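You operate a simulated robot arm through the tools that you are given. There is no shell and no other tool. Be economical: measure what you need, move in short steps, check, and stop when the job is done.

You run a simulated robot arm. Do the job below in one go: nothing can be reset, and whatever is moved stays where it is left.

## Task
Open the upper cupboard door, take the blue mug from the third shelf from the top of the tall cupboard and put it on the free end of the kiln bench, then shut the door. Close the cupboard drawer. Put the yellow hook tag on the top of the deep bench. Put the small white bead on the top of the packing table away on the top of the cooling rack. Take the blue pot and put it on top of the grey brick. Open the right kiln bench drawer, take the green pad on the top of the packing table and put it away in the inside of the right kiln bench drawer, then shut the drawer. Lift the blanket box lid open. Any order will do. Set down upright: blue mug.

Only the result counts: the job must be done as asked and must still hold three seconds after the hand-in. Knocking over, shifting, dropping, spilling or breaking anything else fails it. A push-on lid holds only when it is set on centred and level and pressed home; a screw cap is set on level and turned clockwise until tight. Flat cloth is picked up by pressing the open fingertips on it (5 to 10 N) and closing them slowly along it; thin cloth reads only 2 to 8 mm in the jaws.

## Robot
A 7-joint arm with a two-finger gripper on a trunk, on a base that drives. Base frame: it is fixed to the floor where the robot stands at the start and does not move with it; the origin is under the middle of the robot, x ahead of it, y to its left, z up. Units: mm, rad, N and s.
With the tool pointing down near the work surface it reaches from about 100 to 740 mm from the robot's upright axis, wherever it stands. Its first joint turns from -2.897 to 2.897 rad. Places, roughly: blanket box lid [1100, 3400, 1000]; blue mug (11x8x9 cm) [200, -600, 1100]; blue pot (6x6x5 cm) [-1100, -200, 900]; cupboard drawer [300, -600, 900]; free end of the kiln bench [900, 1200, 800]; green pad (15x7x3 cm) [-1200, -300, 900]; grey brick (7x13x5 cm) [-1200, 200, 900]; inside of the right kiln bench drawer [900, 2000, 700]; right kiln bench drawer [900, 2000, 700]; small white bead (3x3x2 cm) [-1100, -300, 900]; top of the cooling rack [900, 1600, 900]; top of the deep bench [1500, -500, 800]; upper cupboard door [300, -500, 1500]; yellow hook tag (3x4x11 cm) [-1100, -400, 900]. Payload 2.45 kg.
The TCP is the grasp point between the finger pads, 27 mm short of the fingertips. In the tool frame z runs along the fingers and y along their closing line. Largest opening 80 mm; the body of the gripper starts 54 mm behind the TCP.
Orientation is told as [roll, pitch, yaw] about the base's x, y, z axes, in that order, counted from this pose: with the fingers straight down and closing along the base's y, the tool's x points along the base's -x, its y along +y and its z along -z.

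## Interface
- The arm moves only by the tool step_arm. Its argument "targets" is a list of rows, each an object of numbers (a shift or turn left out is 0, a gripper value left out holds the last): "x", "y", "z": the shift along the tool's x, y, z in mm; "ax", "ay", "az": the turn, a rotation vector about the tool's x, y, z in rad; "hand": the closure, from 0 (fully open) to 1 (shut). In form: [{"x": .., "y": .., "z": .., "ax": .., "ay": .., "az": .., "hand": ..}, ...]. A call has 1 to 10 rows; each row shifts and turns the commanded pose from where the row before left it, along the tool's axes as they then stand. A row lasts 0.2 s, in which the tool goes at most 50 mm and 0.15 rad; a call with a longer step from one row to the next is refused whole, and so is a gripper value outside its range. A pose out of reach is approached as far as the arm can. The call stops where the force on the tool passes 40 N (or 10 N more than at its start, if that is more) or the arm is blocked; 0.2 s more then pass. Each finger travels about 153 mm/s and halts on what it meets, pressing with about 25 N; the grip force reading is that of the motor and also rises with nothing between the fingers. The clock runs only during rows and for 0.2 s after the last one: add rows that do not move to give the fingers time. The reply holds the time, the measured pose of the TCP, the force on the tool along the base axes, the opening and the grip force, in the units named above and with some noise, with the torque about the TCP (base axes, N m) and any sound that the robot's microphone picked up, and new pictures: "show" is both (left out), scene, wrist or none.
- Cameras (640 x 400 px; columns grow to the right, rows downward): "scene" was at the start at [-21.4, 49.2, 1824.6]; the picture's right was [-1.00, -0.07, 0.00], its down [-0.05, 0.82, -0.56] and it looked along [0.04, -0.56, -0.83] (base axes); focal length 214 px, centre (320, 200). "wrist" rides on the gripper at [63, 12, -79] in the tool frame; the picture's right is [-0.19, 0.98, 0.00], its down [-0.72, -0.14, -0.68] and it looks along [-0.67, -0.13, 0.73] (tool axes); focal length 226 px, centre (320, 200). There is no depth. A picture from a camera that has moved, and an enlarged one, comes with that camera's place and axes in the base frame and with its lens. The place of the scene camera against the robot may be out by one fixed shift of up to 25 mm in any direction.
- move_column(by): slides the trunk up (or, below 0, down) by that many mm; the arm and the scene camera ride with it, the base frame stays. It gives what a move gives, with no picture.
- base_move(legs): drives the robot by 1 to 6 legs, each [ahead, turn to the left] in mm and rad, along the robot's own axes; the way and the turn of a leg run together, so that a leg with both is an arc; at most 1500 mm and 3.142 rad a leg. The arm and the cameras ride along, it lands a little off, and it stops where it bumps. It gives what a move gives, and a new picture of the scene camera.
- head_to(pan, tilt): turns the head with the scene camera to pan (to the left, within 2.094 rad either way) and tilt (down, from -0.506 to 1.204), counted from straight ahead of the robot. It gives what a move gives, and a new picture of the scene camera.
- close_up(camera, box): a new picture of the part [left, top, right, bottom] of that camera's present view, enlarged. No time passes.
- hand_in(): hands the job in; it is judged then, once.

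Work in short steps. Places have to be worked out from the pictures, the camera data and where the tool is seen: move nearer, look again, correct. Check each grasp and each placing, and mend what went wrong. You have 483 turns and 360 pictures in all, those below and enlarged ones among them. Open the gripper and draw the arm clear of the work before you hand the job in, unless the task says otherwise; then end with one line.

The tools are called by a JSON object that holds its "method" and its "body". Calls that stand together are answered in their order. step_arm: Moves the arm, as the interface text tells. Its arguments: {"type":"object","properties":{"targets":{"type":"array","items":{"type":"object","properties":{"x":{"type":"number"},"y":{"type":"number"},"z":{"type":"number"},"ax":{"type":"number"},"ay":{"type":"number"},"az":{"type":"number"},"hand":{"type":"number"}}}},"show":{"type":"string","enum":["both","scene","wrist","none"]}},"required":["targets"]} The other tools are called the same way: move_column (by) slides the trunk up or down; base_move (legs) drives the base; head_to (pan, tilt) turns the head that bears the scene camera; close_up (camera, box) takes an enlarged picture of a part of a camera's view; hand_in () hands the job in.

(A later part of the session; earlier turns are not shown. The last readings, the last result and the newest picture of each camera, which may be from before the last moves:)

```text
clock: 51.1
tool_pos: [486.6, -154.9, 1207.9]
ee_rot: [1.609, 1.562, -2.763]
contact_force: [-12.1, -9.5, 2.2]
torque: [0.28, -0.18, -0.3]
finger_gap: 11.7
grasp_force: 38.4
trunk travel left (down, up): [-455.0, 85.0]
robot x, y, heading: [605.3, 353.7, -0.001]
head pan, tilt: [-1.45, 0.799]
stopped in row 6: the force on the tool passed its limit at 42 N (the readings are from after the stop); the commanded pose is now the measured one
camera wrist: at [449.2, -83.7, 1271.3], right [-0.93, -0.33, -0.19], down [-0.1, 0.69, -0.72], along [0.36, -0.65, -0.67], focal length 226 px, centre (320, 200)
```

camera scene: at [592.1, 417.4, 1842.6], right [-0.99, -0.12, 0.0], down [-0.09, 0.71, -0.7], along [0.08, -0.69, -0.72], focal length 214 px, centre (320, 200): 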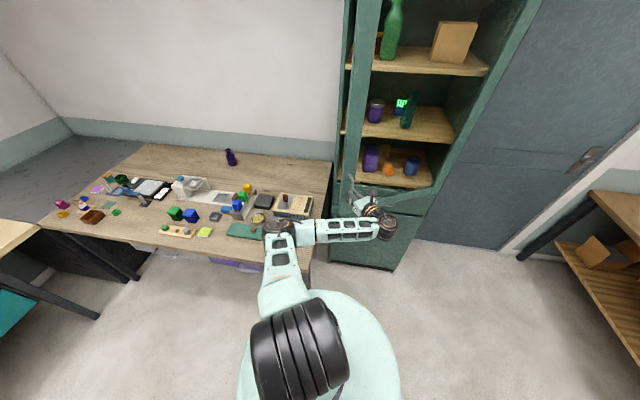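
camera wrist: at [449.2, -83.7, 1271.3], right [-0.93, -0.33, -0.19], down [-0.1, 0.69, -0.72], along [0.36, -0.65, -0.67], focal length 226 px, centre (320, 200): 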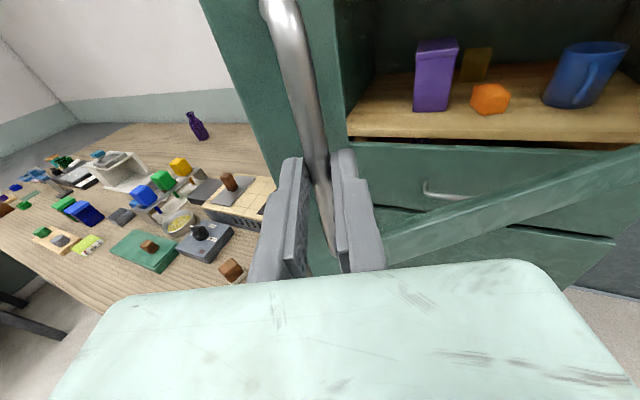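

Door is at ~37°, mug with handle toward +x/front visible. Continue with a small inward correction.

{"method": "step_arm", "body": {"targets": [{"y": 4, "z": 1}, {"z": -20.3, "y": 8.5, "ax": -0.06}, {"z": -19.4, "y": 10.4, "ax": -0.06}, {"z": -18.2, "y": 12.3, "ax": -0.06}, {"z": -16.9, "y": 14.1}, {"z": -16.3, "y": 14.7}], "show": "scene"}}

```text
clock: 52.0
tool_pos: [458.3, -118.5, 1209.3]
ee_rot: [1.478, 1.562, -3.013]
contact_force: [13.4, 13.1, 0.7]
torque: [-0.01, -0.4, 0.28]
finger_gap: 11.6
grasp_force: 38.4
trunk travel left (down, up): [-455.0, 85.0]
robot x, y, heading: [600.1, 352.9, 0.002]
head pan, tilt: [-1.45, 0.799]
stopped in row 4: the force on the tool passed its limit at 44 N (the readings are from after the stop); the commanded pose is now the measured one
camera scene: at [592.8, 419.5, 1842.6], right [-0.99, -0.12, 0.0], down [-0.09, 0.71, -0.7], along [0.08, -0.69, -0.72], focal length 214 px, centre (320, 200)
```

scene: 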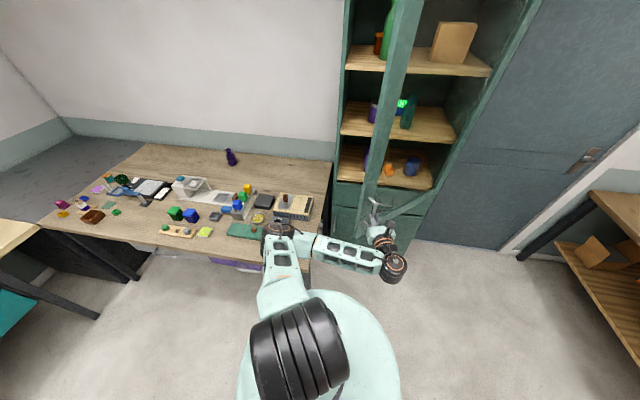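

{"method": "step_arm", "body": {"targets": [{"y": -4, "z": -3}, {"z": -18, "y": 12.2}, {"z": -17.5, "y": 13}, {"z": -17, "y": 13.7}, {"z": -16.5, "y": 14.3}, {"z": -15.9, "y": 15}, {"z": -15.3, "y": 15.6}], "show": "wrist"}}

```text
clock: 52.7
tool_pos: [455.1, -116.0, 1208.5]
ee_rot: [1.618, 1.56, -2.866]
contact_force: [16.8, 14.8, 5.6]
torque: [-0.02, -0.31, 0.43]
finger_gap: 11.5
grasp_force: 38.7
out of reach, approached as far as the arm can: row 2, 3
trunk travel left (down, up): [-455.0, 85.0]
robot x, y, heading: [604.6, 354.9, 0.004]
head pan, tilt: [-1.45, 0.799]
stopped in row 3: the force on the tool passed its limit at 48 N (the readings are from after the stop); the commanded pose is now the measured one
camera wrist: at [425.3, -40.6, 1271.6], right [-0.96, -0.22, -0.18], down [-0.02, 0.69, -0.72], along [0.29, -0.68, -0.67], focal length 226 px, centre (320, 200)
```

wrist: 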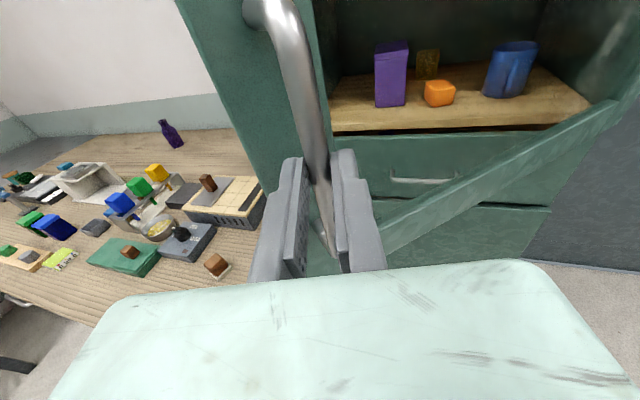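

The arm is at its limit there; door ~40° open is enough to release and push from the inside edge instead. Release and back off.

{"method": "step_arm", "body": {"targets": [{"hand": 0}, {"hand": 0}, {"z": -30}, {"z": -40}, {"y": -40}, {"y": -45, "ax": -0.15}, {"y": -45, "ax": -0.15}, {"ax": -0.1, "hand": 1}], "show": "wrist"}}

{"method": "head_to", "body": {"pan": -1.7, "tilt": 0.85}}

```text
clock: 54.5
tool_pos: [578.5, -95.8, 1204.6]
ee_rot: [1.627, 1.561, 3.019]
contact_force: [-0.1, -0.1, 0.5]
torque: [-0.01, -0.02, 0.03]
finger_gap: 0.0
grasp_force: 25.0
out of reach, approached as far as the arm can: row 3, 4
trunk travel left (down, up): [-455.0, 85.0]
robot x, y, heading: [608.3, 354.4, 0.003]
head pan, tilt: [-1.45, 0.799]
camera wrist: at [580.7, -14.0, 1267.8], right [-0.97, 0.17, -0.19], down [0.25, 0.65, -0.72], along [-0.01, -0.74, -0.67], focal length 226 px, centre (320, 200)
```

wrist: 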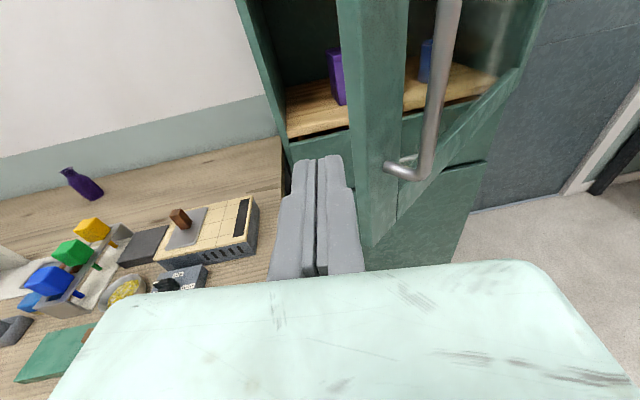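

```text
clock: 55.3
tool_pos: [578.1, -95.6, 1204.5]
ee_rot: [1.689, 1.563, 3.085]
contact_force: [0.0, -0.9, 0.0]
torque: [0.0, 0.0, 0.0]
finger_gap: 0.1
grasp_force: 25.0
trunk travel left (down, up): [-455.0, 85.0]
robot x, y, heading: [609.3, 352.0, 0.001]
head pan, tilt: [-1.7, 0.85]
camera scene: at [571.2, 419.2, 1838.6], right [-0.99, 0.13, 0.0], down [0.1, 0.75, -0.66], along [-0.08, -0.65, -0.75], focal length 214 px, centre (320, 200)
```

scene: 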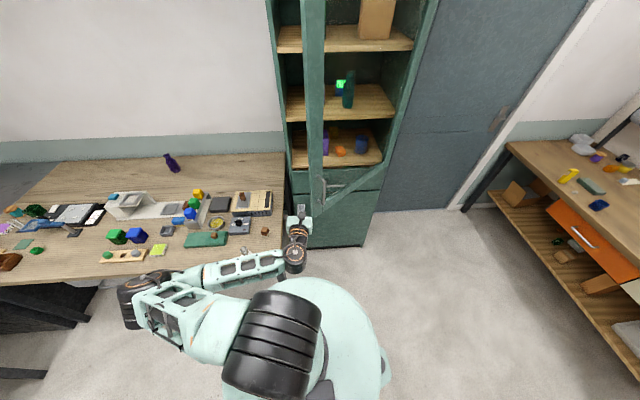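

Now advance behind the door's free edge and sweep it toward -x.

{"method": "step_arm", "body": {"targets": [{"z": 40}, {"z": 35}, {"y": 25}, {"y": 25}, {"y": 25}, {"y": 25}], "show": "scene"}}

```text
clock: 56.1
tool_pos: [548.0, -166.3, 1206.4]
ee_rot: [1.839, 1.565, -3.035]
contact_force: [6.5, 4.8, 0.2]
torque: [0.02, 0.0, 0.06]
finger_gap: 0.0
grasp_force: 24.8
trunk travel left (down, up): [-455.0, 85.0]
robot x, y, heading: [604.4, 351.8, 0.0]
head pan, tilt: [-1.7, 0.85]
stopped in row 4: the force on the tool passed its limit at 46 N (the readings are from after the stop); the commanded pose is now the measured one
camera scene: at [571.3, 419.4, 1838.6], right [-0.99, 0.13, 0.0], down [0.09, 0.75, -0.66], along [-0.08, -0.65, -0.75], focal length 214 px, centre (320, 200)
```

scene: 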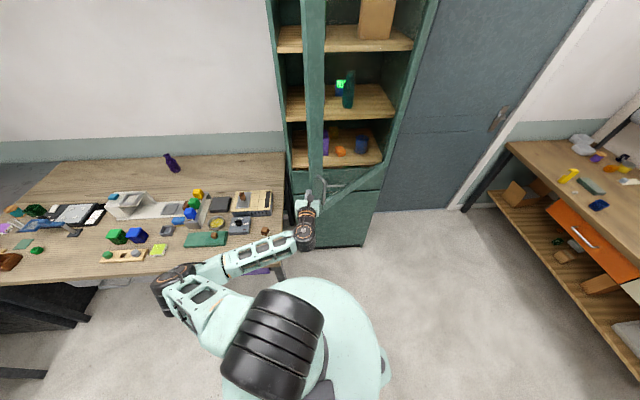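

Contact seems to be on the door's end edge; I go back out, tilt the tool more inward and reach deeper behind it.

{"method": "step_arm", "body": {"targets": [{"y": -40}, {"y": -10, "ax": -0.15}, {"ax": -0.15}, {"ax": -0.15}, {"z": 40}, {"z": 40}], "show": "both"}}

```text
clock: 57.5
tool_pos: [548.0, -241.1, 1204.8]
ee_rot: [1.964, 1.566, 2.922]
contact_force: [0.3, -0.5, 0.3]
torque: [0.0, 0.0, -0.01]
finger_gap: 0.0
grasp_force: 25.2
trunk travel left (down, up): [-455.0, 85.0]
robot x, y, heading: [605.2, 350.5, 0.001]
head pan, tilt: [-1.7, 0.85]
camera scene: at [570.5, 418.1, 1838.6], right [-0.99, 0.13, 0.0], down [0.1, 0.75, -0.66], along [-0.08, -0.65, -0.75], focal length 214 px, centre (320, 200)
camera wrist: at [584.0, -168.4, 1267.6], right [-0.8, 0.56, -0.19], down [0.5, 0.48, -0.72], along [-0.32, -0.67, -0.67], focal length 226 px, centre (320, 200)
```

scene: 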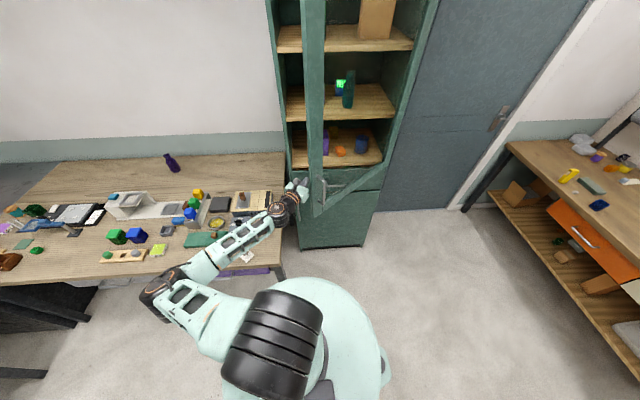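
wrist: 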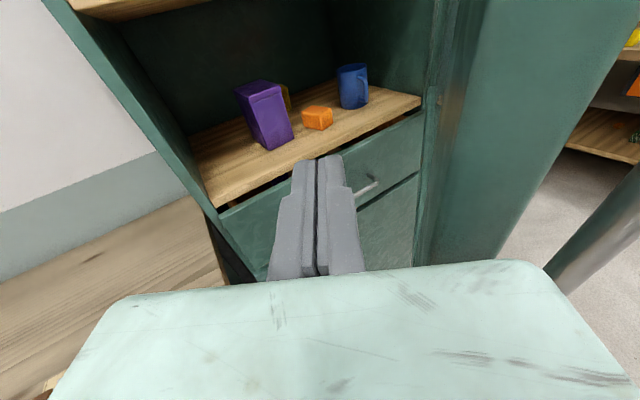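

The finger is now behind the door edge. Sweep it open (tool +y direction ≈ (-0.8,+0.58)).

{"method": "step_arm", "body": {"targets": [{"y": 30}, {"y": 25}, {"y": 25}, {"y": 25}, {"y": 25}, {"y": 25}, {"y": 25}], "show": "scene"}}

```text
clock: 58.4
tool_pos: [488.3, -190.4, 1205.2]
ee_rot: [2.073, 1.569, 3.038]
contact_force: [21.9, 20.1, 2.0]
torque: [0.43, -0.6, -1.29]
finger_gap: 0.0
grasp_force: 24.4
trunk travel left (down, up): [-455.0, 85.0]
robot x, y, heading: [608.0, 350.8, 0.006]
head pan, tilt: [-1.7, 0.85]
stopped in row 4: the force on the tool passed its limit at 49 N (the readings are from after the stop); the commanded pose is now the measured one
camera scene: at [574.6, 422.8, 1838.5], right [-0.99, 0.12, 0.0], down [0.09, 0.74, -0.66], along [-0.08, -0.66, -0.75], focal length 214 px, centre (320, 200)
```

scene: 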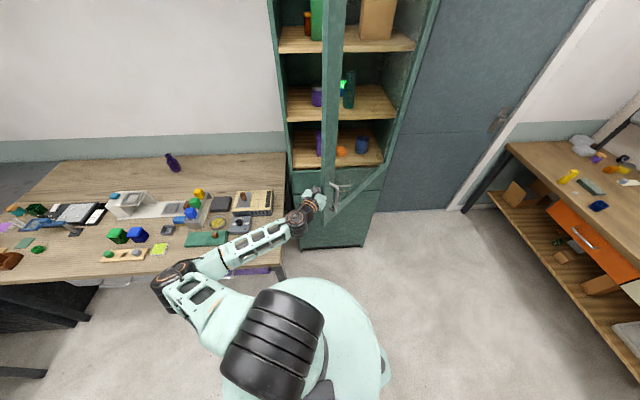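

{"method": "step_arm", "body": {"targets": [{"y": -20}, {"z": -40, "ax": -0.1}, {"z": -20, "ax": -0.1}, {"y": 20}, {"y": 20}, {"y": 20}, {"y": 20}, {"y": 20}], "show": "both"}}

```text
clock: 60.2
tool_pos: [466.7, -84.1, 1204.7]
ee_rot: [1.523, 1.567, 2.286]
contact_force: [-0.9, 0.6, -0.7]
torque: [0.01, 0.0, -0.01]
finger_gap: 0.0
grasp_force: 24.6
trunk travel left (down, up): [-455.0, 85.0]
robot x, y, heading: [603.8, 351.6, 0.004]
head pan, tilt: [-1.7, 0.85]
camera scene: at [570.6, 419.2, 1838.6], right [-0.99, 0.13, 0.0], down [0.09, 0.75, -0.66], along [-0.08, -0.65, -0.75], focal length 214 px, centre (320, 200)
camera wrist: at [516.0, -19.3, 1267.8], right [-0.68, 0.71, -0.19], down [0.59, 0.37, -0.72], along [-0.44, -0.6, -0.67], focal length 226 px, centre (320, 200)
```

scene: 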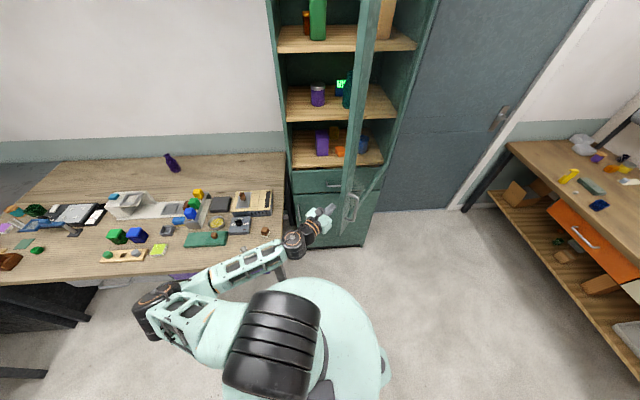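
wrist: 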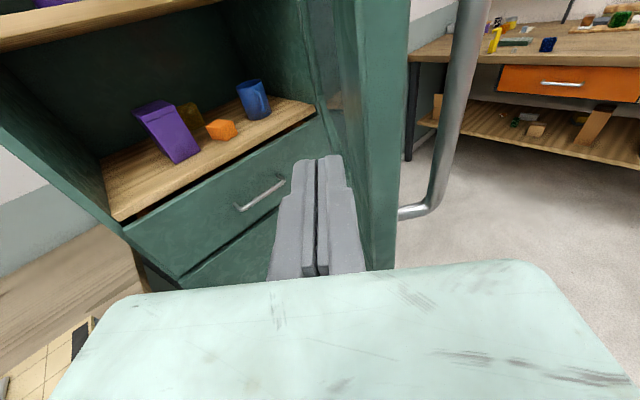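

Works well. Continue sweeping, turning with the door.

{"method": "step_arm", "body": {"targets": [{"y": 30, "ax": 0.045}, {"y": 30, "ax": 0.045}, {"y": 30, "ax": 0.045}, {"y": 30, "ax": 0.045}, {"y": 30, "ax": 0.045}, {"y": 30, "ax": 0.045}, {"y": 30, "ax": 0.045}, {"y": 30, "ax": 0.045}], "show": "both"}}

```text
clock: 62.0
tool_pos: [277.4, 60.6, 1204.9]
ee_rot: [1.057, 1.567, 2.18]
contact_force: [-0.6, -0.1, -0.1]
torque: [0.0, -0.02, 0.05]
finger_gap: 0.0
grasp_force: 25.1
trunk travel left (down, up): [-455.0, 85.0]
robot x, y, heading: [605.6, 354.4, 0.005]
head pan, tilt: [-1.7, 0.85]
camera scene: at [569.4, 419.4, 1838.6], right [-0.99, 0.13, 0.0], down [0.09, 0.75, -0.66], along [-0.08, -0.65, -0.75], focal length 214 px, centre (320, 200)
camera wrist: at [300.1, 139.1, 1268.3], right [-0.88, 0.43, -0.19], down [0.42, 0.56, -0.72], along [-0.2, -0.71, -0.67], focal length 226 px, centre (320, 200)
```

scene: 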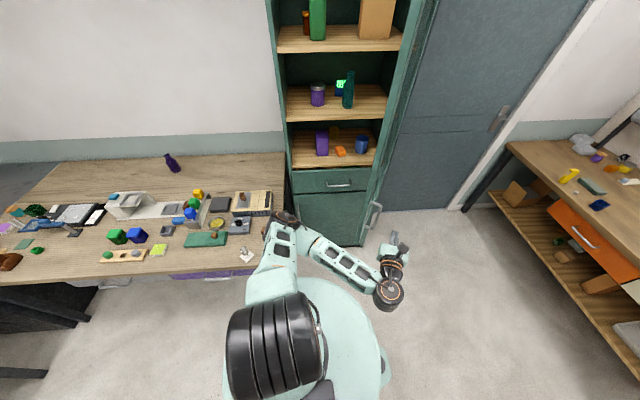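
wrist: 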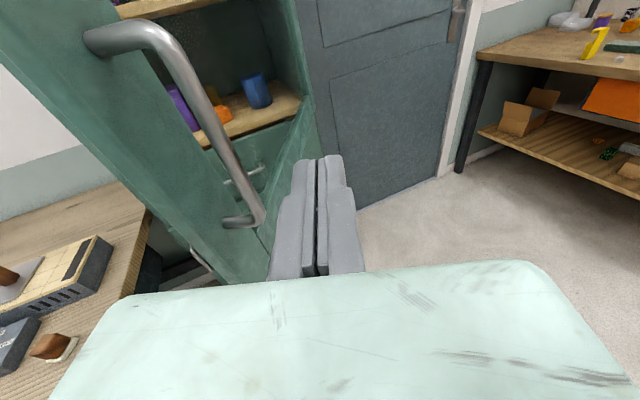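

The finger slipped past the edge; the door is ~56° open. I straighten the tool, swing back to the +x side in front of the edge, and push again.

{"method": "step_arm", "body": {"targets": [{"ax": 0.15, "z": -15}, {"ax": 0.15}, {"ax": 0.15}, {"y": -45}, {"y": -45}, {"y": -45}, {"y": -40}], "show": "wrist"}}

```text
clock: 63.6
tool_pos: [473.3, -71.6, 1202.0]
ee_rot: [1.028, 1.567, 2.603]
contact_force: [-0.4, 0.6, 0.3]
torque: [-0.02, 0.0, -0.03]
finger_gap: 0.1
grasp_force: 25.2
out of reach, approached as far as the arm can: row 1, 2, 3
trunk travel left (down, up): [-455.0, 85.0]
robot x, y, heading: [604.0, 352.8, 0.004]
head pan, tilt: [-1.7, 0.85]
camera wrist: at [461.9, 9.0, 1264.5], right [-0.98, 0.0, -0.19], down [0.14, 0.68, -0.72], along [0.13, -0.73, -0.67], focal length 226 px, centre (320, 200)
```

wrist: 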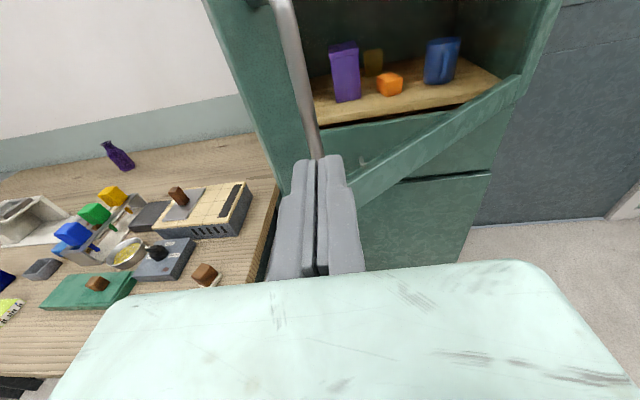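

The door got nudged back to ~40°. A better stance is needed: I relocate the robot to about (350,460), hand staying on the outer side.

{"method": "base_move", "body": {"legs": [[0, -0.4], [-276, 0], [0, 0.4]]}}

```text
clock: 68.0
tool_pos: [219.1, 36.6, 1200.5]
ee_rot: [0.776, 1.567, 2.35]
contact_force: [0.8, -0.3, -0.2]
torque: [0.02, 0.02, 0.02]
finger_gap: 0.2
grasp_force: 25.4
trunk travel left (down, up): [-455.0, 85.0]
robot x, y, heading: [350.0, 458.2, 0.004]
head pan, tilt: [-1.7, 0.85]
camera scene: at [314.9, 525.9, 1838.6], right [-0.99, 0.12, 0.0], down [0.09, 0.75, -0.66], along [-0.08, -0.66, -0.75], focal length 214 px, centre (320, 200)
```

scene: 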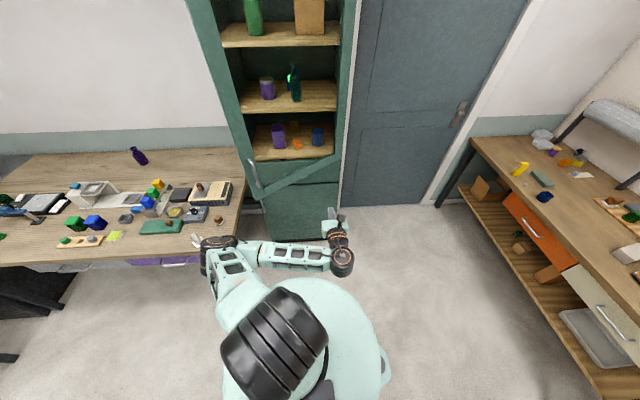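

{"method": "step_arm", "body": {"targets": [{"y": -48}, {"y": -48}, {"y": -48}, {"y": -48}, {"y": -48}, {"y": -48}, {"y": -48}, {"y": -48}, {"y": -30, "z": 30}], "show": "none"}}

{"method": "step_arm", "body": {"targets": [{"ax": -0.15, "z": 20}, {"ax": -0.15, "z": 20}, {"ax": -0.15, "z": 20}, {"ax": -0.15, "z": 20}, {"ax": -0.1}], "show": "both"}}

```text
clock: 70.0
tool_pos: [632.5, 5.5, 1199.5]
ee_rot: [0.744, 1.566, 2.316]
contact_force: [-0.1, 0.2, -0.7]
torque: [0.0, -0.01, -0.01]
finger_gap: 0.0
grasp_force: 25.1
trunk travel left (down, up): [-455.0, 85.0]
robot x, y, heading: [347.9, 457.3, 0.008]
head pan, tilt: [-1.7, 0.85]
```

```text
clock: 71.2
tool_pos: [614.6, -70.5, 1200.7]
ee_rot: [1.729, 1.567, 2.601]
contact_force: [0.3, 0.0, 0.0]
torque: [0.0, -0.02, 0.02]
finger_gap: 0.2
grasp_force: 25.0
trunk travel left (down, up): [-455.0, 85.0]
robot x, y, heading: [349.1, 458.8, 0.008]
head pan, tilt: [-1.7, 0.85]
camera scene: at [315.0, 525.9, 1838.6], right [-0.99, 0.12, 0.0], down [0.09, 0.75, -0.66], along [-0.08, -0.66, -0.75], focal length 214 px, centre (320, 200)
camera wrist: at [656.0, -1.5, 1263.1], right [-0.75, 0.63, -0.19], down [0.54, 0.43, -0.72], along [-0.37, -0.64, -0.67], focal length 226 px, centre (320, 200)
```

scene: 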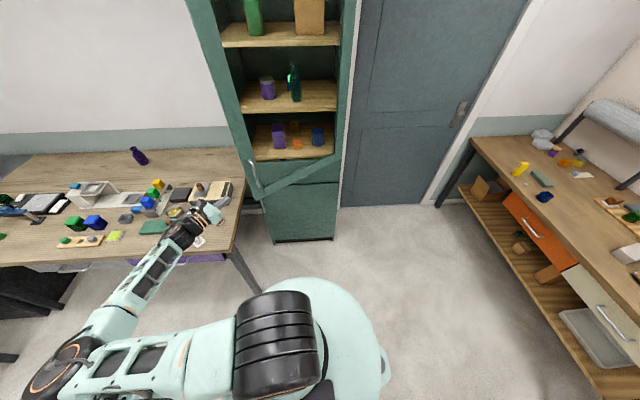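
wrist: 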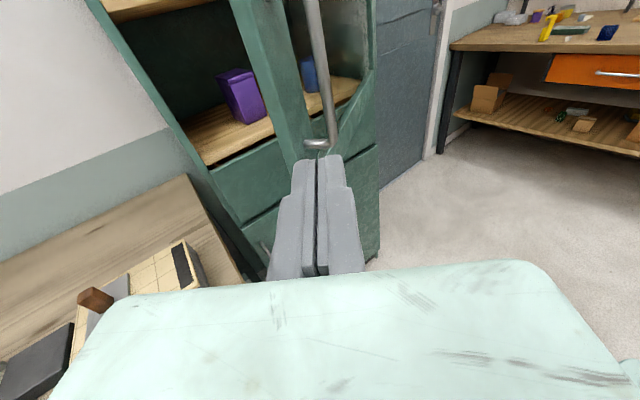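

{"method": "step_arm", "body": {"targets": [{"y": -45}, {"y": -45}, {"y": -15}, {"z": 45}, {"z": 45}, {"z": 45}, {"z": 35}], "show": "wrist"}}

```text
clock: 72.8
tool_pos: [587.6, -269.0, 1198.1]
ee_rot: [1.298, 1.565, 2.173]
contact_force: [0.0, -0.3, -0.4]
torque: [-0.03, 0.0, 0.03]
finger_gap: 0.0
grasp_force: 25.0
trunk travel left (down, up): [-455.0, 85.0]
robot x, y, heading: [352.3, 461.5, 0.012]
head pan, tilt: [-1.7, 0.85]
camera wrist: at [628.2, -200.1, 1262.0], right [-0.75, 0.63, -0.19], down [0.54, 0.44, -0.72], along [-0.37, -0.64, -0.67], focal length 226 px, centre (320, 200)
```

wrist: 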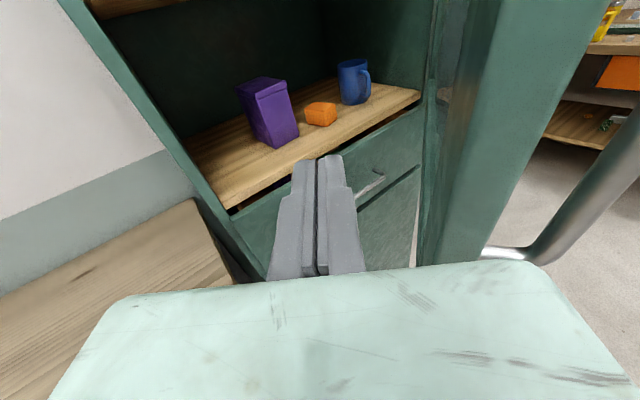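

{"method": "step_arm", "body": {"targets": [{"z": -25}, {"y": 25, "z": -10}, {"y": 25, "z": -10}, {"y": 25, "z": -9}, {"y": 25, "z": -8}, {"y": 25, "z": -7}, {"y": 25, "z": -6}], "show": "both"}}

```text
clock: 74.4
tool_pos: [519.3, -112.8, 1199.1]
ee_rot: [1.507, 1.568, 2.38]
contact_force: [0.1, -0.2, 0.0]
torque: [-0.03, -0.02, 0.02]
finger_gap: 0.0
grasp_force: 24.6
trunk travel left (down, up): [-455.0, 85.0]
robot x, y, heading: [345.2, 460.1, 0.006]
head pan, tilt: [-1.7, 0.85]
camera scene: at [314.8, 526.5, 1838.6], right [-0.99, 0.12, 0.0], down [0.09, 0.75, -0.66], along [-0.08, -0.66, -0.75], focal length 214 px, centre (320, 200)
camera wrist: at [560.5, -44.0, 1262.4], right [-0.75, 0.63, -0.19], down [0.54, 0.43, -0.72], along [-0.37, -0.64, -0.67], focal length 226 px, centre (320, 200)
```

scene: 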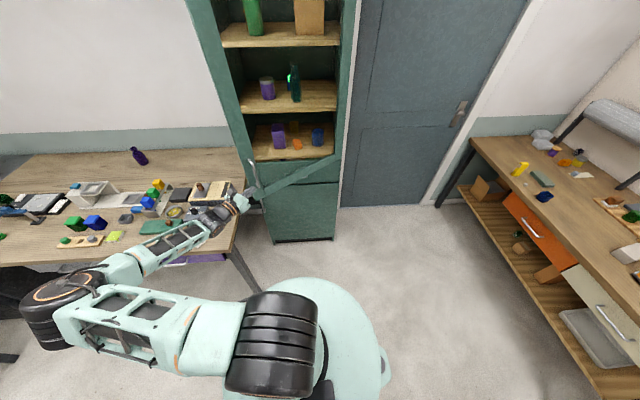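
wrist: 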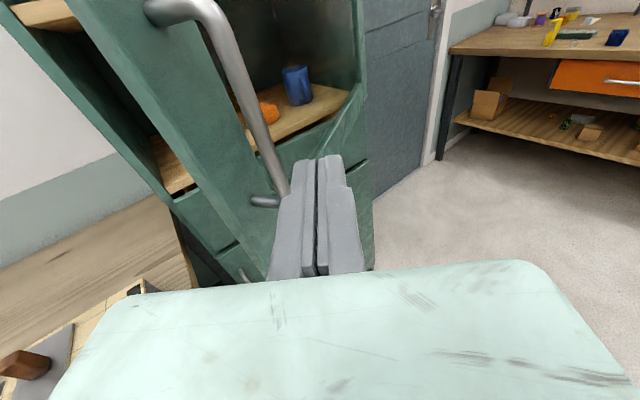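

Slipped off again – overlap was too small. Retrace and reach deeper with more tilt.

{"method": "step_arm", "body": {"targets": [{"y": -45, "z": 10}, {"y": -45, "z": 15}, {"y": -45, "z": 15}, {"y": -25, "z": 10}, {"z": 30, "ax": -0.1}, {"z": 30, "ax": -0.1}, {"z": 30}], "show": "wrist"}}

```text
clock: 76.0
tool_pos: [544.8, -316.9, 1199.3]
ee_rot: [1.494, 1.567, 2.167]
contact_force: [-0.5, 0.1, -0.5]
torque: [0.03, 0.0, -0.01]
finger_gap: 0.1
grasp_force: 25.2
trunk travel left (down, up): [-455.0, 85.0]
robot x, y, heading: [352.7, 454.1, 0.006]
head pan, tilt: [-1.7, 0.85]
camera wrist: at [599.8, -258.2, 1261.8], right [-0.61, 0.77, -0.19], down [0.62, 0.32, -0.72], along [-0.49, -0.56, -0.67], focal length 226 px, centre (320, 200)
```

wrist: 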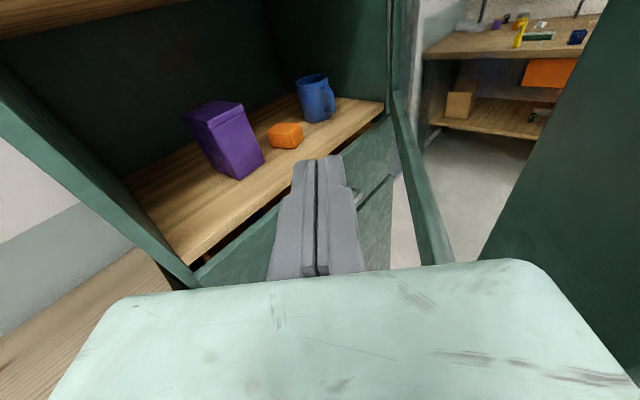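

{"method": "step_arm", "body": {"targets": [{"y": 25, "z": -5}, {"y": 25, "z": -5}, {"y": 25, "z": -5}, {"y": 25, "z": -4}, {"y": 25, "z": -3}, {"y": 25, "z": -2}], "show": "both"}}

```text
clock: 77.4
tool_pos: [470.3, -185.4, 1200.0]
ee_rot: [1.745, 1.569, 2.417]
contact_force: [1.1, -0.2, -0.4]
torque: [0.03, 0.0, 0.0]
finger_gap: 0.0
grasp_force: 25.1
trunk travel left (down, up): [-455.0, 85.0]
robot x, y, heading: [350.0, 463.7, 0.01]
head pan, tilt: [-1.7, 0.85]
camera scene: at [314.9, 526.3, 1838.6], right [-0.99, 0.12, 0.0], down [0.09, 0.75, -0.66], along [-0.08, -0.66, -0.75], focal length 214 px, centre (320, 200)
camera wrist: at [525.5, -125.7, 1262.5], right [-0.61, 0.77, -0.19], down [0.62, 0.32, -0.72], along [-0.49, -0.56, -0.67], focal length 226 px, centre (320, 200)
```

scene: 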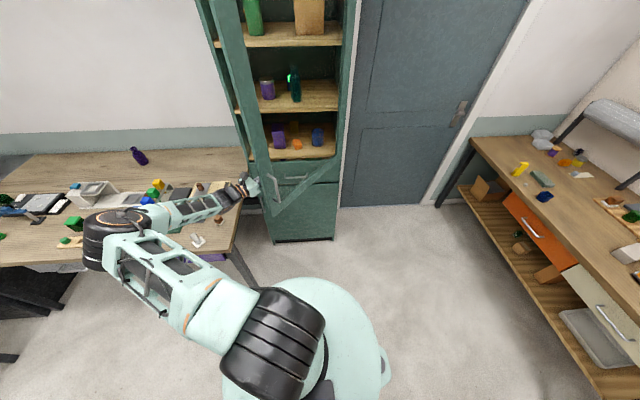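
wrist: 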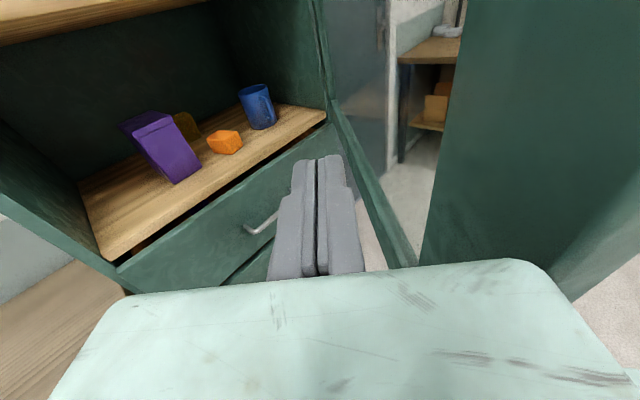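

Door moving well now. Continue, rotating with it.

{"method": "step_arm", "body": {"targets": [{"y": 28, "z": -2}, {"y": 28, "ax": 0.05}, {"y": 28, "ax": 0.055}, {"y": 28, "ax": 0.055}, {"y": 28, "ax": 0.055}, {"y": 28, "ax": 0.055}], "show": "both"}}

```text
clock: 78.8
tool_pos: [362.1, -66.3, 1197.5]
ee_rot: [1.133, 1.566, 2.078]
contact_force: [1.3, 0.3, -0.5]
torque: [-0.01, -0.03, 0.01]
finger_gap: 0.0
grasp_force: 25.3
out of reach, approached as far as the arm can: row 5
trunk travel left (down, up): [-455.0, 85.0]
robot x, y, heading: [349.9, 460.5, 0.009]
head pan, tilt: [-1.7, 0.85]
camera scene: at [313.7, 524.9, 1838.6], right [-0.99, 0.12, 0.0], down [0.09, 0.75, -0.66], along [-0.08, -0.65, -0.75], focal length 214 px, centre (320, 200)
camera wrist: at [397.3, 4.4, 1261.6], right [-0.8, 0.58, -0.19], down [0.51, 0.47, -0.72], along [-0.32, -0.67, -0.67], focal length 226 px, centre (320, 200)
```

scene: 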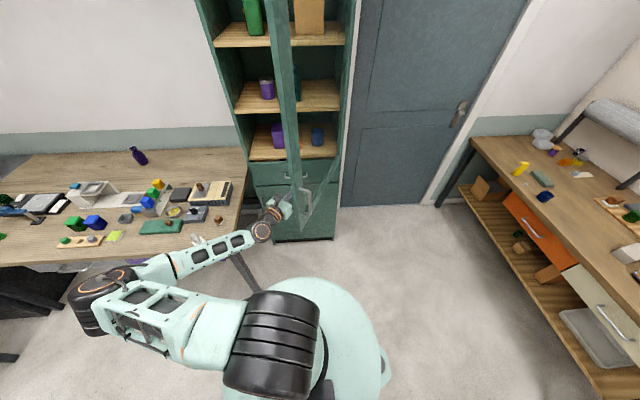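
wrist: 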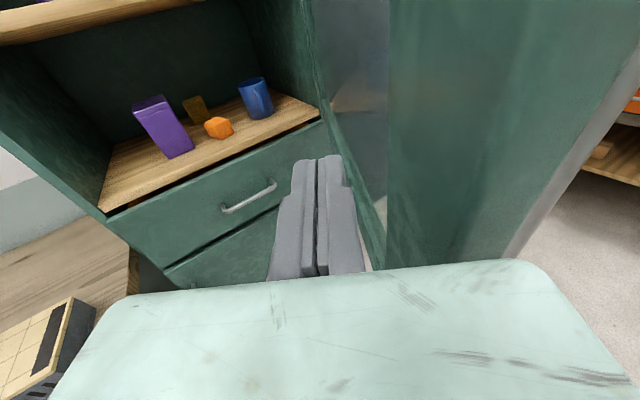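

{"method": "step_arm", "body": {"targets": [{"y": 28, "ax": 0.08}, {"y": 28, "ax": 0.08}, {"y": 28, "ax": 0.08}, {"y": 28, "ax": 0.08}], "show": "both"}}

```text
clock: 79.8
tool_pos: [263.5, -13.7, 1198.6]
ee_rot: [0.58, 1.567, 1.846]
contact_force: [0.2, 0.3, 0.3]
torque: [-0.02, -0.01, 0.04]
finger_gap: 0.2
grasp_force: 24.6
trunk travel left (down, up): [-455.0, 85.0]
robot x, y, heading: [349.9, 462.3, 0.005]
head pan, tilt: [-1.7, 0.85]
camera scene: at [313.5, 525.3, 1838.6], right [-0.99, 0.12, 0.0], down [0.09, 0.75, -0.66], along [-0.08, -0.65, -0.75], focal length 214 px, centre (320, 200)
camera wrist: at [275.2, 66.6, 1262.1], right [-0.94, 0.3, -0.19], down [0.34, 0.61, -0.72], along [-0.09, -0.73, -0.67], focal length 226 px, centre (320, 200)
```

scene: 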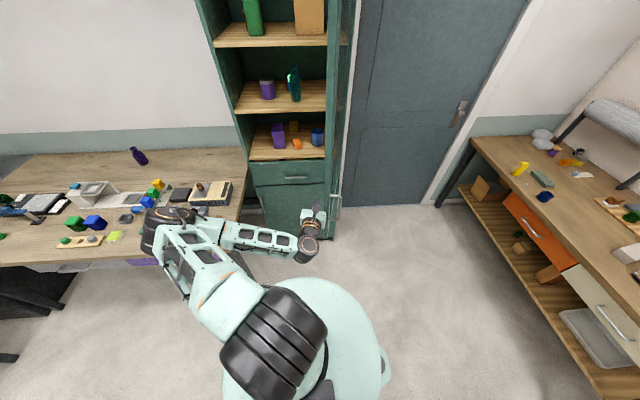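
wrist: 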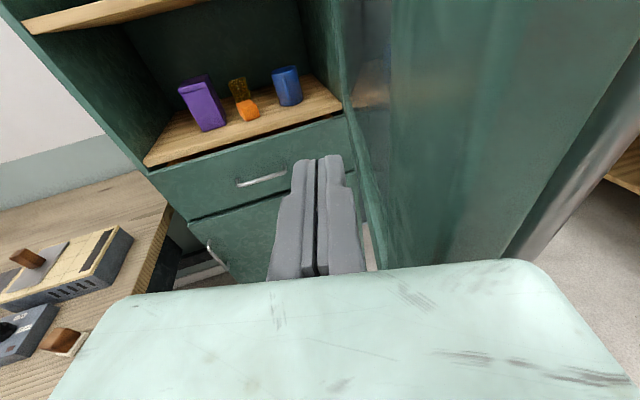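

{"method": "step_arm", "body": {"targets": [{"y": 28, "ax": 0.08}, {"y": 28, "ax": 0.08}, {"y": 28, "ax": 0.08}, {"y": 28, "ax": 0.08}, {"y": 28}, {"y": 28}], "show": "both"}}

```text
clock: 81.0
tool_pos: [132.2, 15.1, 1200.4]
ee_rot: [0.298, 1.562, 1.871]
contact_force: [1.9, 24.3, -0.1]
torque: [-0.61, 0.1, -0.9]
finger_gap: 0.0
grasp_force: 24.7
trunk travel left (down, up): [-455.0, 85.0]
robot x, y, heading: [349.7, 456.9, 0.001]
head pan, tilt: [-1.7, 0.85]
stopped in row 5: the force on the tool passed its limit at 44 N (the readings are from after the stop); the commanded pose is now the measured one
camera scene: at [315.7, 530.2, 1838.6], right [-0.99, 0.12, 0.0], down [0.09, 0.74, -0.66], along [-0.08, -0.66, -0.75], focal length 214 px, centre (320, 200)
camera wrist: at [120.0, 94.9, 1263.3], right [-0.98, 0.0, -0.19], down [0.14, 0.69, -0.71], along [0.13, -0.73, -0.67], focal length 226 px, centre (320, 200)
```

scene: 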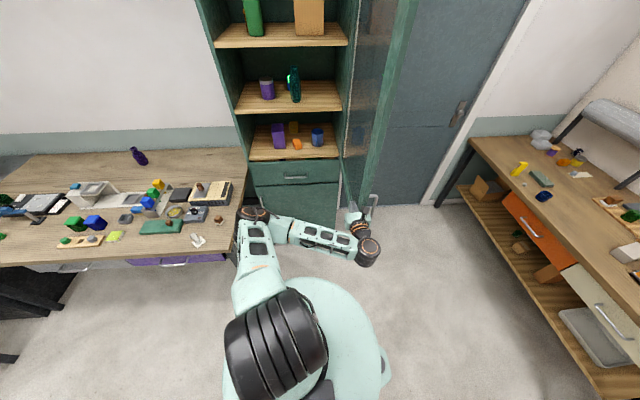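
wrist: 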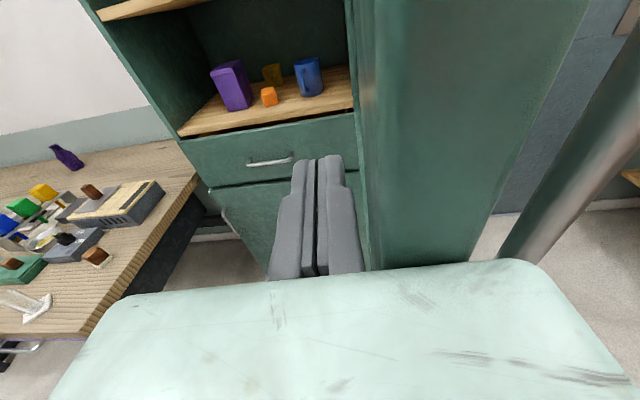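

Door is ~90° open. Let me look closely at the mug.

{"method": "close_up", "body": {"camera": "wrist", "box": [220, 30, 380, 130]}}

{"method": "step_arm", "body": {"targets": [{"y": -30}, {"y": -30}, {"hand": 0}], "show": "none"}}

```text
4.00 times, centred on (300, 80) of wrist
camera zoom: at [120.0, 94.9, 1263.3], right [-0.98, 0.0, -0.19], down [0.14, 0.69, -0.71], along [0.13, -0.73, -0.67], focal length 904 px, centre (400, 680)
```

zoom: 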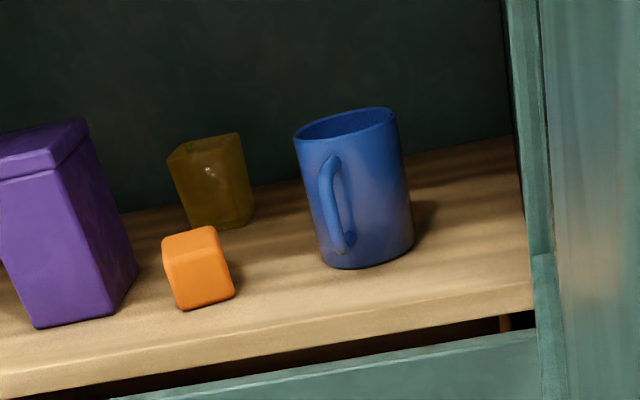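

```text
clock: 81.8
tool_pos: [194.3, 10.0, 1197.7]
ee_rot: [0.053, 1.56, 1.631]
contact_force: [0.3, -1.0, 0.3]
torque: [0.01, 0.0, -0.02]
finger_gap: 80.0
grasp_force: 0.0
trunk travel left (down, up): [-455.0, 85.0]
robot x, y, heading: [345.1, 458.4, 0.008]
head pan, tilt: [-1.7, 0.85]
```

Mug handle points toward +y, bar near (201,-588), z 1056–1116: ideal for a horizontal grasp. I bring the base nearer by backing in (arm swinging on the free side).

{"method": "base_move", "body": {"legs": [[0, 1.571], [-320, 0], [0, -1.571]]}}

{"method": "move_column", "body": {"by": -110}}

{"method": "step_arm", "body": {"targets": [{"z": 10}], "show": "wrist"}}

```text
clock: 91.7
tool_pos: [188.1, -307.9, 1198.2]
ee_rot: [0.11, 1.562, 1.677]
contact_force: [-0.3, -0.4, 0.8]
torque: [0.02, -0.02, 0.05]
finger_gap: 80.3
grasp_force: 0.1
trunk travel left (down, up): [-455.0, 85.0]
robot x, y, heading: [350.1, 136.2, 0.002]
head pan, tilt: [-1.7, 0.85]
camera scene: at [314.1, 206.2, 1838.6], right [-0.99, 0.13, 0.0], down [0.1, 0.74, -0.66], along [-0.09, -0.65, -0.75], focal length 214 px, centre (320, 200)
```

scene: 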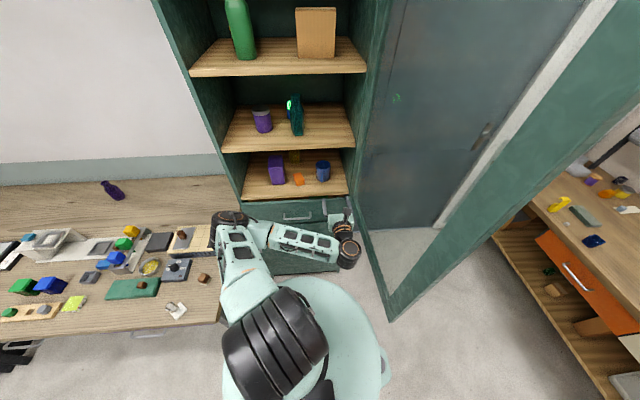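

```text
clock: 93.2
tool_pos: [187.6, -307.9, 1088.9]
ee_rot: [0.121, 1.561, 1.687]
contact_force: [-0.2, 0.1, 0.6]
torque: [-0.01, -0.01, -0.01]
finger_gap: 79.7
grasp_force: 0.0
trunk travel left (down, up): [-345.0, 195.0]
robot x, y, heading: [349.5, 141.0, -0.006]
head pan, tilt: [-1.7, 0.85]
```

```text
clock: 93.6
tool_pos: [187.4, -317.7, 1089.9]
ee_rot: [0.11, 1.561, 1.678]
contact_force: [-0.5, -0.4, -0.1]
torque: [0.0, -0.02, -0.01]
finger_gap: 80.1
grasp_force: 0.0
trunk travel left (down, up): [-345.0, 195.0]
robot x, y, heading: [347.8, 139.6, -0.001]
head pan, tilt: [-1.7, 0.85]
camera wrist: at [175.4, -237.7, 1152.1], right [-0.98, 0.01, -0.19], down [0.14, 0.69, -0.71], along [0.13, -0.73, -0.68], focal length 226 px, centre (320, 200)
```

wrist: 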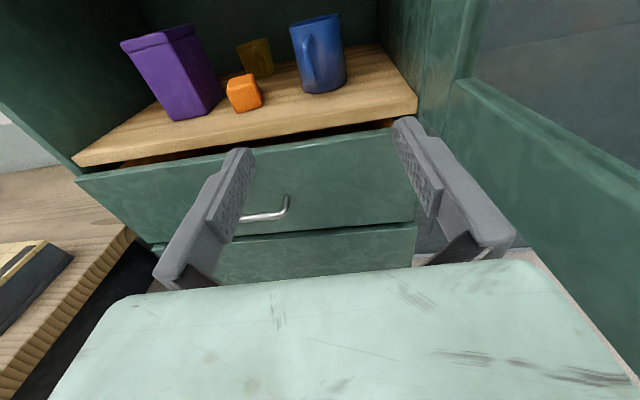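

Approach the mug handle at x≈204, z≈1086, stopping short first to check.

{"method": "step_arm", "body": {"targets": [{"y": -17, "z": 40, "x": -3}, {"z": 45}, {"z": 45}, {"z": 45}], "show": "wrist"}}

```text
clock: 94.6
tool_pos: [203.9, -492.1, 1084.7]
ee_rot: [0.197, 1.562, 1.765]
contact_force: [-1.0, -0.5, 0.3]
torque: [0.0, 0.0, 0.0]
finger_gap: 79.8
grasp_force: 0.0
trunk travel left (down, up): [-345.0, 195.0]
robot x, y, heading: [348.6, 139.7, -0.002]
head pan, tilt: [-1.7, 0.85]
camera wrist: at [191.6, -413.3, 1147.2], right [-0.98, 0.01, -0.19], down [0.14, 0.69, -0.71], along [0.13, -0.73, -0.68], focal length 226 px, centre (320, 200)
```

wrist: 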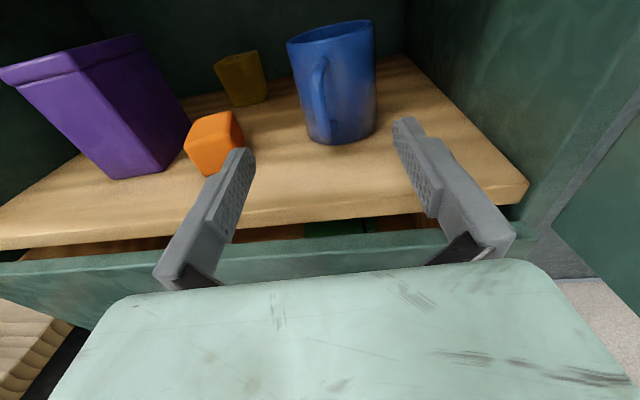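

{"method": "step_arm", "body": {"targets": [{"hand": 0.35}, {"z": 40}, {"z": 25}, {"z": 15}], "show": "wrist"}}

```text
clock: 95.6
tool_pos: [204.5, -573.0, 1083.5]
ee_rot: [0.075, 1.563, 1.643]
contact_force: [0.2, -0.8, -0.1]
torque: [-0.01, -0.02, -0.02]
finger_gap: 52.3
grasp_force: 0.1
trunk travel left (down, up): [-345.0, 195.0]
robot x, y, heading: [351.0, 139.2, -0.006]
head pan, tilt: [-1.7, 0.85]
camera wrist: at [191.6, -492.8, 1146.7], right [-0.98, 0.01, -0.19], down [0.14, 0.69, -0.71], along [0.13, -0.73, -0.68], focal length 226 px, centre (320, 200)
```

wrist: 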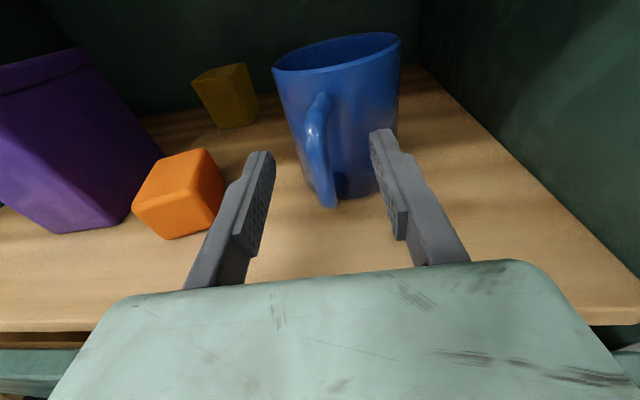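

{"method": "step_arm", "body": {"targets": [{"z": 18, "y": -1.5}, {"hand": 0.6}, {"hand": 1}, {}, {}], "show": "wrist"}}

```text
clock: 96.8
tool_pos: [205.8, -590.7, 1083.6]
ee_rot: [0.125, 1.564, 1.692]
contact_force: [0.1, -0.7, 2.8]
torque: [-0.01, -0.02, -0.02]
finger_gap: 10.4
grasp_force: 25.3
trunk travel left (down, up): [-345.0, 195.0]
robot x, y, heading: [348.4, 135.8, -0.004]
head pan, tilt: [-1.7, 0.85]
camera wrist: at [193.6, -510.7, 1147.0], right [-0.98, 0.0, -0.19], down [0.14, 0.69, -0.71], along [0.13, -0.73, -0.67], focal length 226 px, centre (320, 200)
```

wrist: 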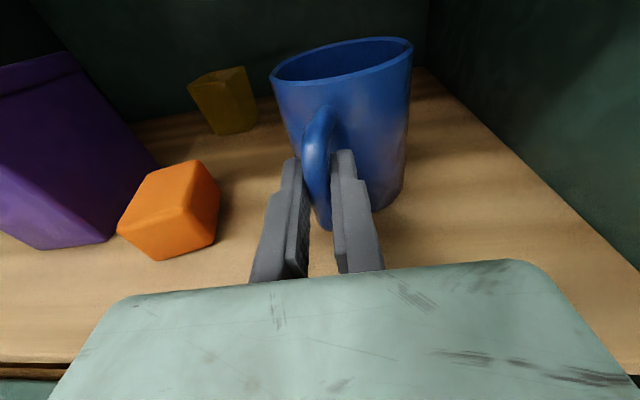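

Handle gripped. Lift 25 mm and check.

{"method": "step_arm", "body": {"targets": [{"x": 8}, {"x": 10}, {"x": 10}, {}], "show": "wrist"}}

```text
clock: 97.8
tool_pos: [206.5, -590.0, 1111.4]
ee_rot: [0.08, 1.563, 1.647]
contact_force: [0.4, -0.1, -2.7]
torque: [0.18, -0.06, 0.03]
finger_gap: 10.1
grasp_force: 24.3
trunk travel left (down, up): [-345.0, 195.0]
robot x, y, heading: [345.9, 139.1, -0.002]
head pan, tilt: [-1.7, 0.85]
camera wrist: at [193.3, -511.0, 1174.6], right [-0.98, 0.01, -0.19], down [0.14, 0.69, -0.71], along [0.13, -0.73, -0.68], focal length 226 px, centre (320, 200)
```

wrist: 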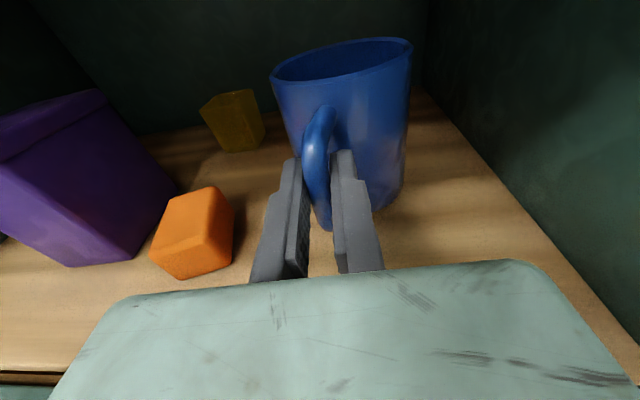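

Mug lifted cleanly (≈0.27 kg). Withdraw straight out.

{"method": "step_arm", "body": {"targets": [{"z": -30}, {"z": -45}, {"z": -45}, {"z": -45}, {"z": -45}, {"z": -45}, {"z": -20}], "show": "wrist"}}

```text
clock: 99.4
tool_pos: [206.8, -316.0, 1114.9]
ee_rot: [0.024, 1.563, 1.593]
contact_force: [0.3, 0.0, -3.5]
torque: [0.19, -0.11, 0.01]
finger_gap: 10.3
grasp_force: 25.2
trunk travel left (down, up): [-345.0, 195.0]
robot x, y, heading: [345.1, 138.9, -0.005]
head pan, tilt: [-1.7, 0.85]
camera wrist: at [194.2, -235.9, 1177.4], right [-0.98, 0.0, -0.19], down [0.14, 0.69, -0.71], along [0.13, -0.73, -0.68], focal length 226 px, centre (320, 200)
```

wrist: 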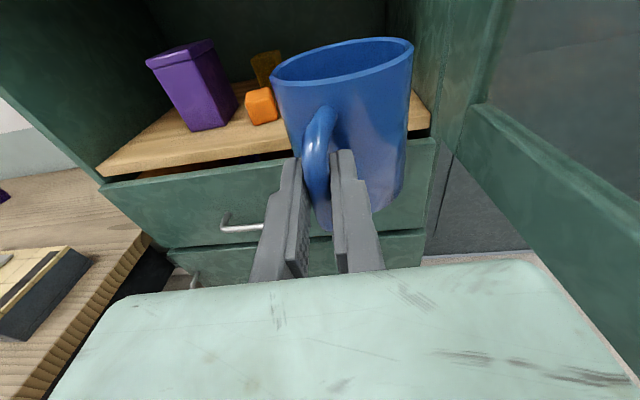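

Now carry it toward the kiln bench: drive to about (800,660) and turn to heading π so the arm side faces the bench.

{"method": "base_move", "body": {"legs": [[0, 0.855], [690, 0], [0, 2.287]]}}

{"method": "head_to", "body": {"pan": -1.6, "tilt": 0.75}}

```text
clock: 111.0
tool_pos: [958.9, 1110.6, 1114.0]
ee_rot: [0.102, 1.562, -1.491]
contact_force: [-0.5, -0.4, -2.6]
torque: [-0.17, 0.05, 0.0]
finger_gap: 10.4
grasp_force: 24.9
trunk travel left (down, up): [-345.0, 195.0]
robot x, y, heading: [806.8, 658.6, 3.123]
head pan, tilt: [-1.7, 0.85]
camera scene: at [831.4, 600.4, 1728.6], right [0.99, -0.15, 0.0], down [-0.11, -0.74, -0.66], along [0.1, 0.65, -0.75], focal length 214 px, centre (320, 200)
```

scene: 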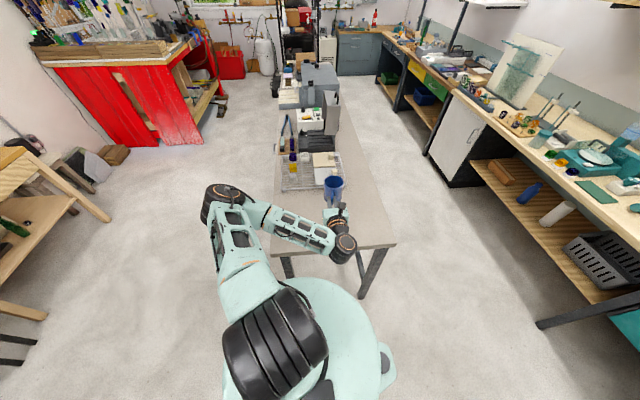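

```text
clock: 111.7
tool_pos: [957.9, 1110.3, 1114.1]
ee_rot: [0.077, 1.562, -1.512]
contact_force: [0.0, -0.4, -2.7]
torque: [-0.16, 0.04, 0.01]
finger_gap: 10.5
grasp_force: 24.6
trunk travel left (down, up): [-345.0, 195.0]
robot x, y, heading: [807.5, 658.5, 3.121]
head pan, tilt: [-1.6, 0.75]
camera scene: at [824.0, 605.8, 1736.6], right [1.0, -0.05, 0.0], down [-0.03, -0.68, -0.73], along [0.04, 0.73, -0.68], focal length 214 px, centre (320, 200)
```

scene: 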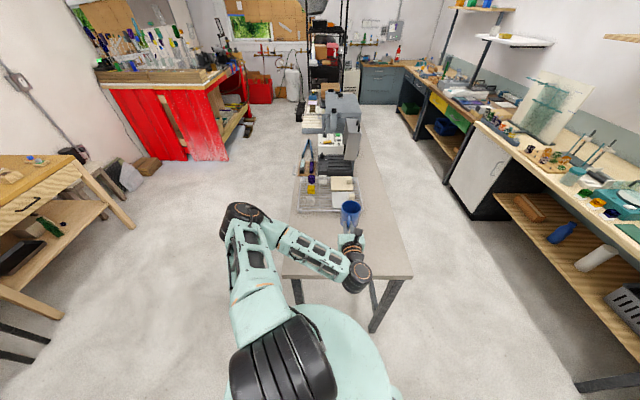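

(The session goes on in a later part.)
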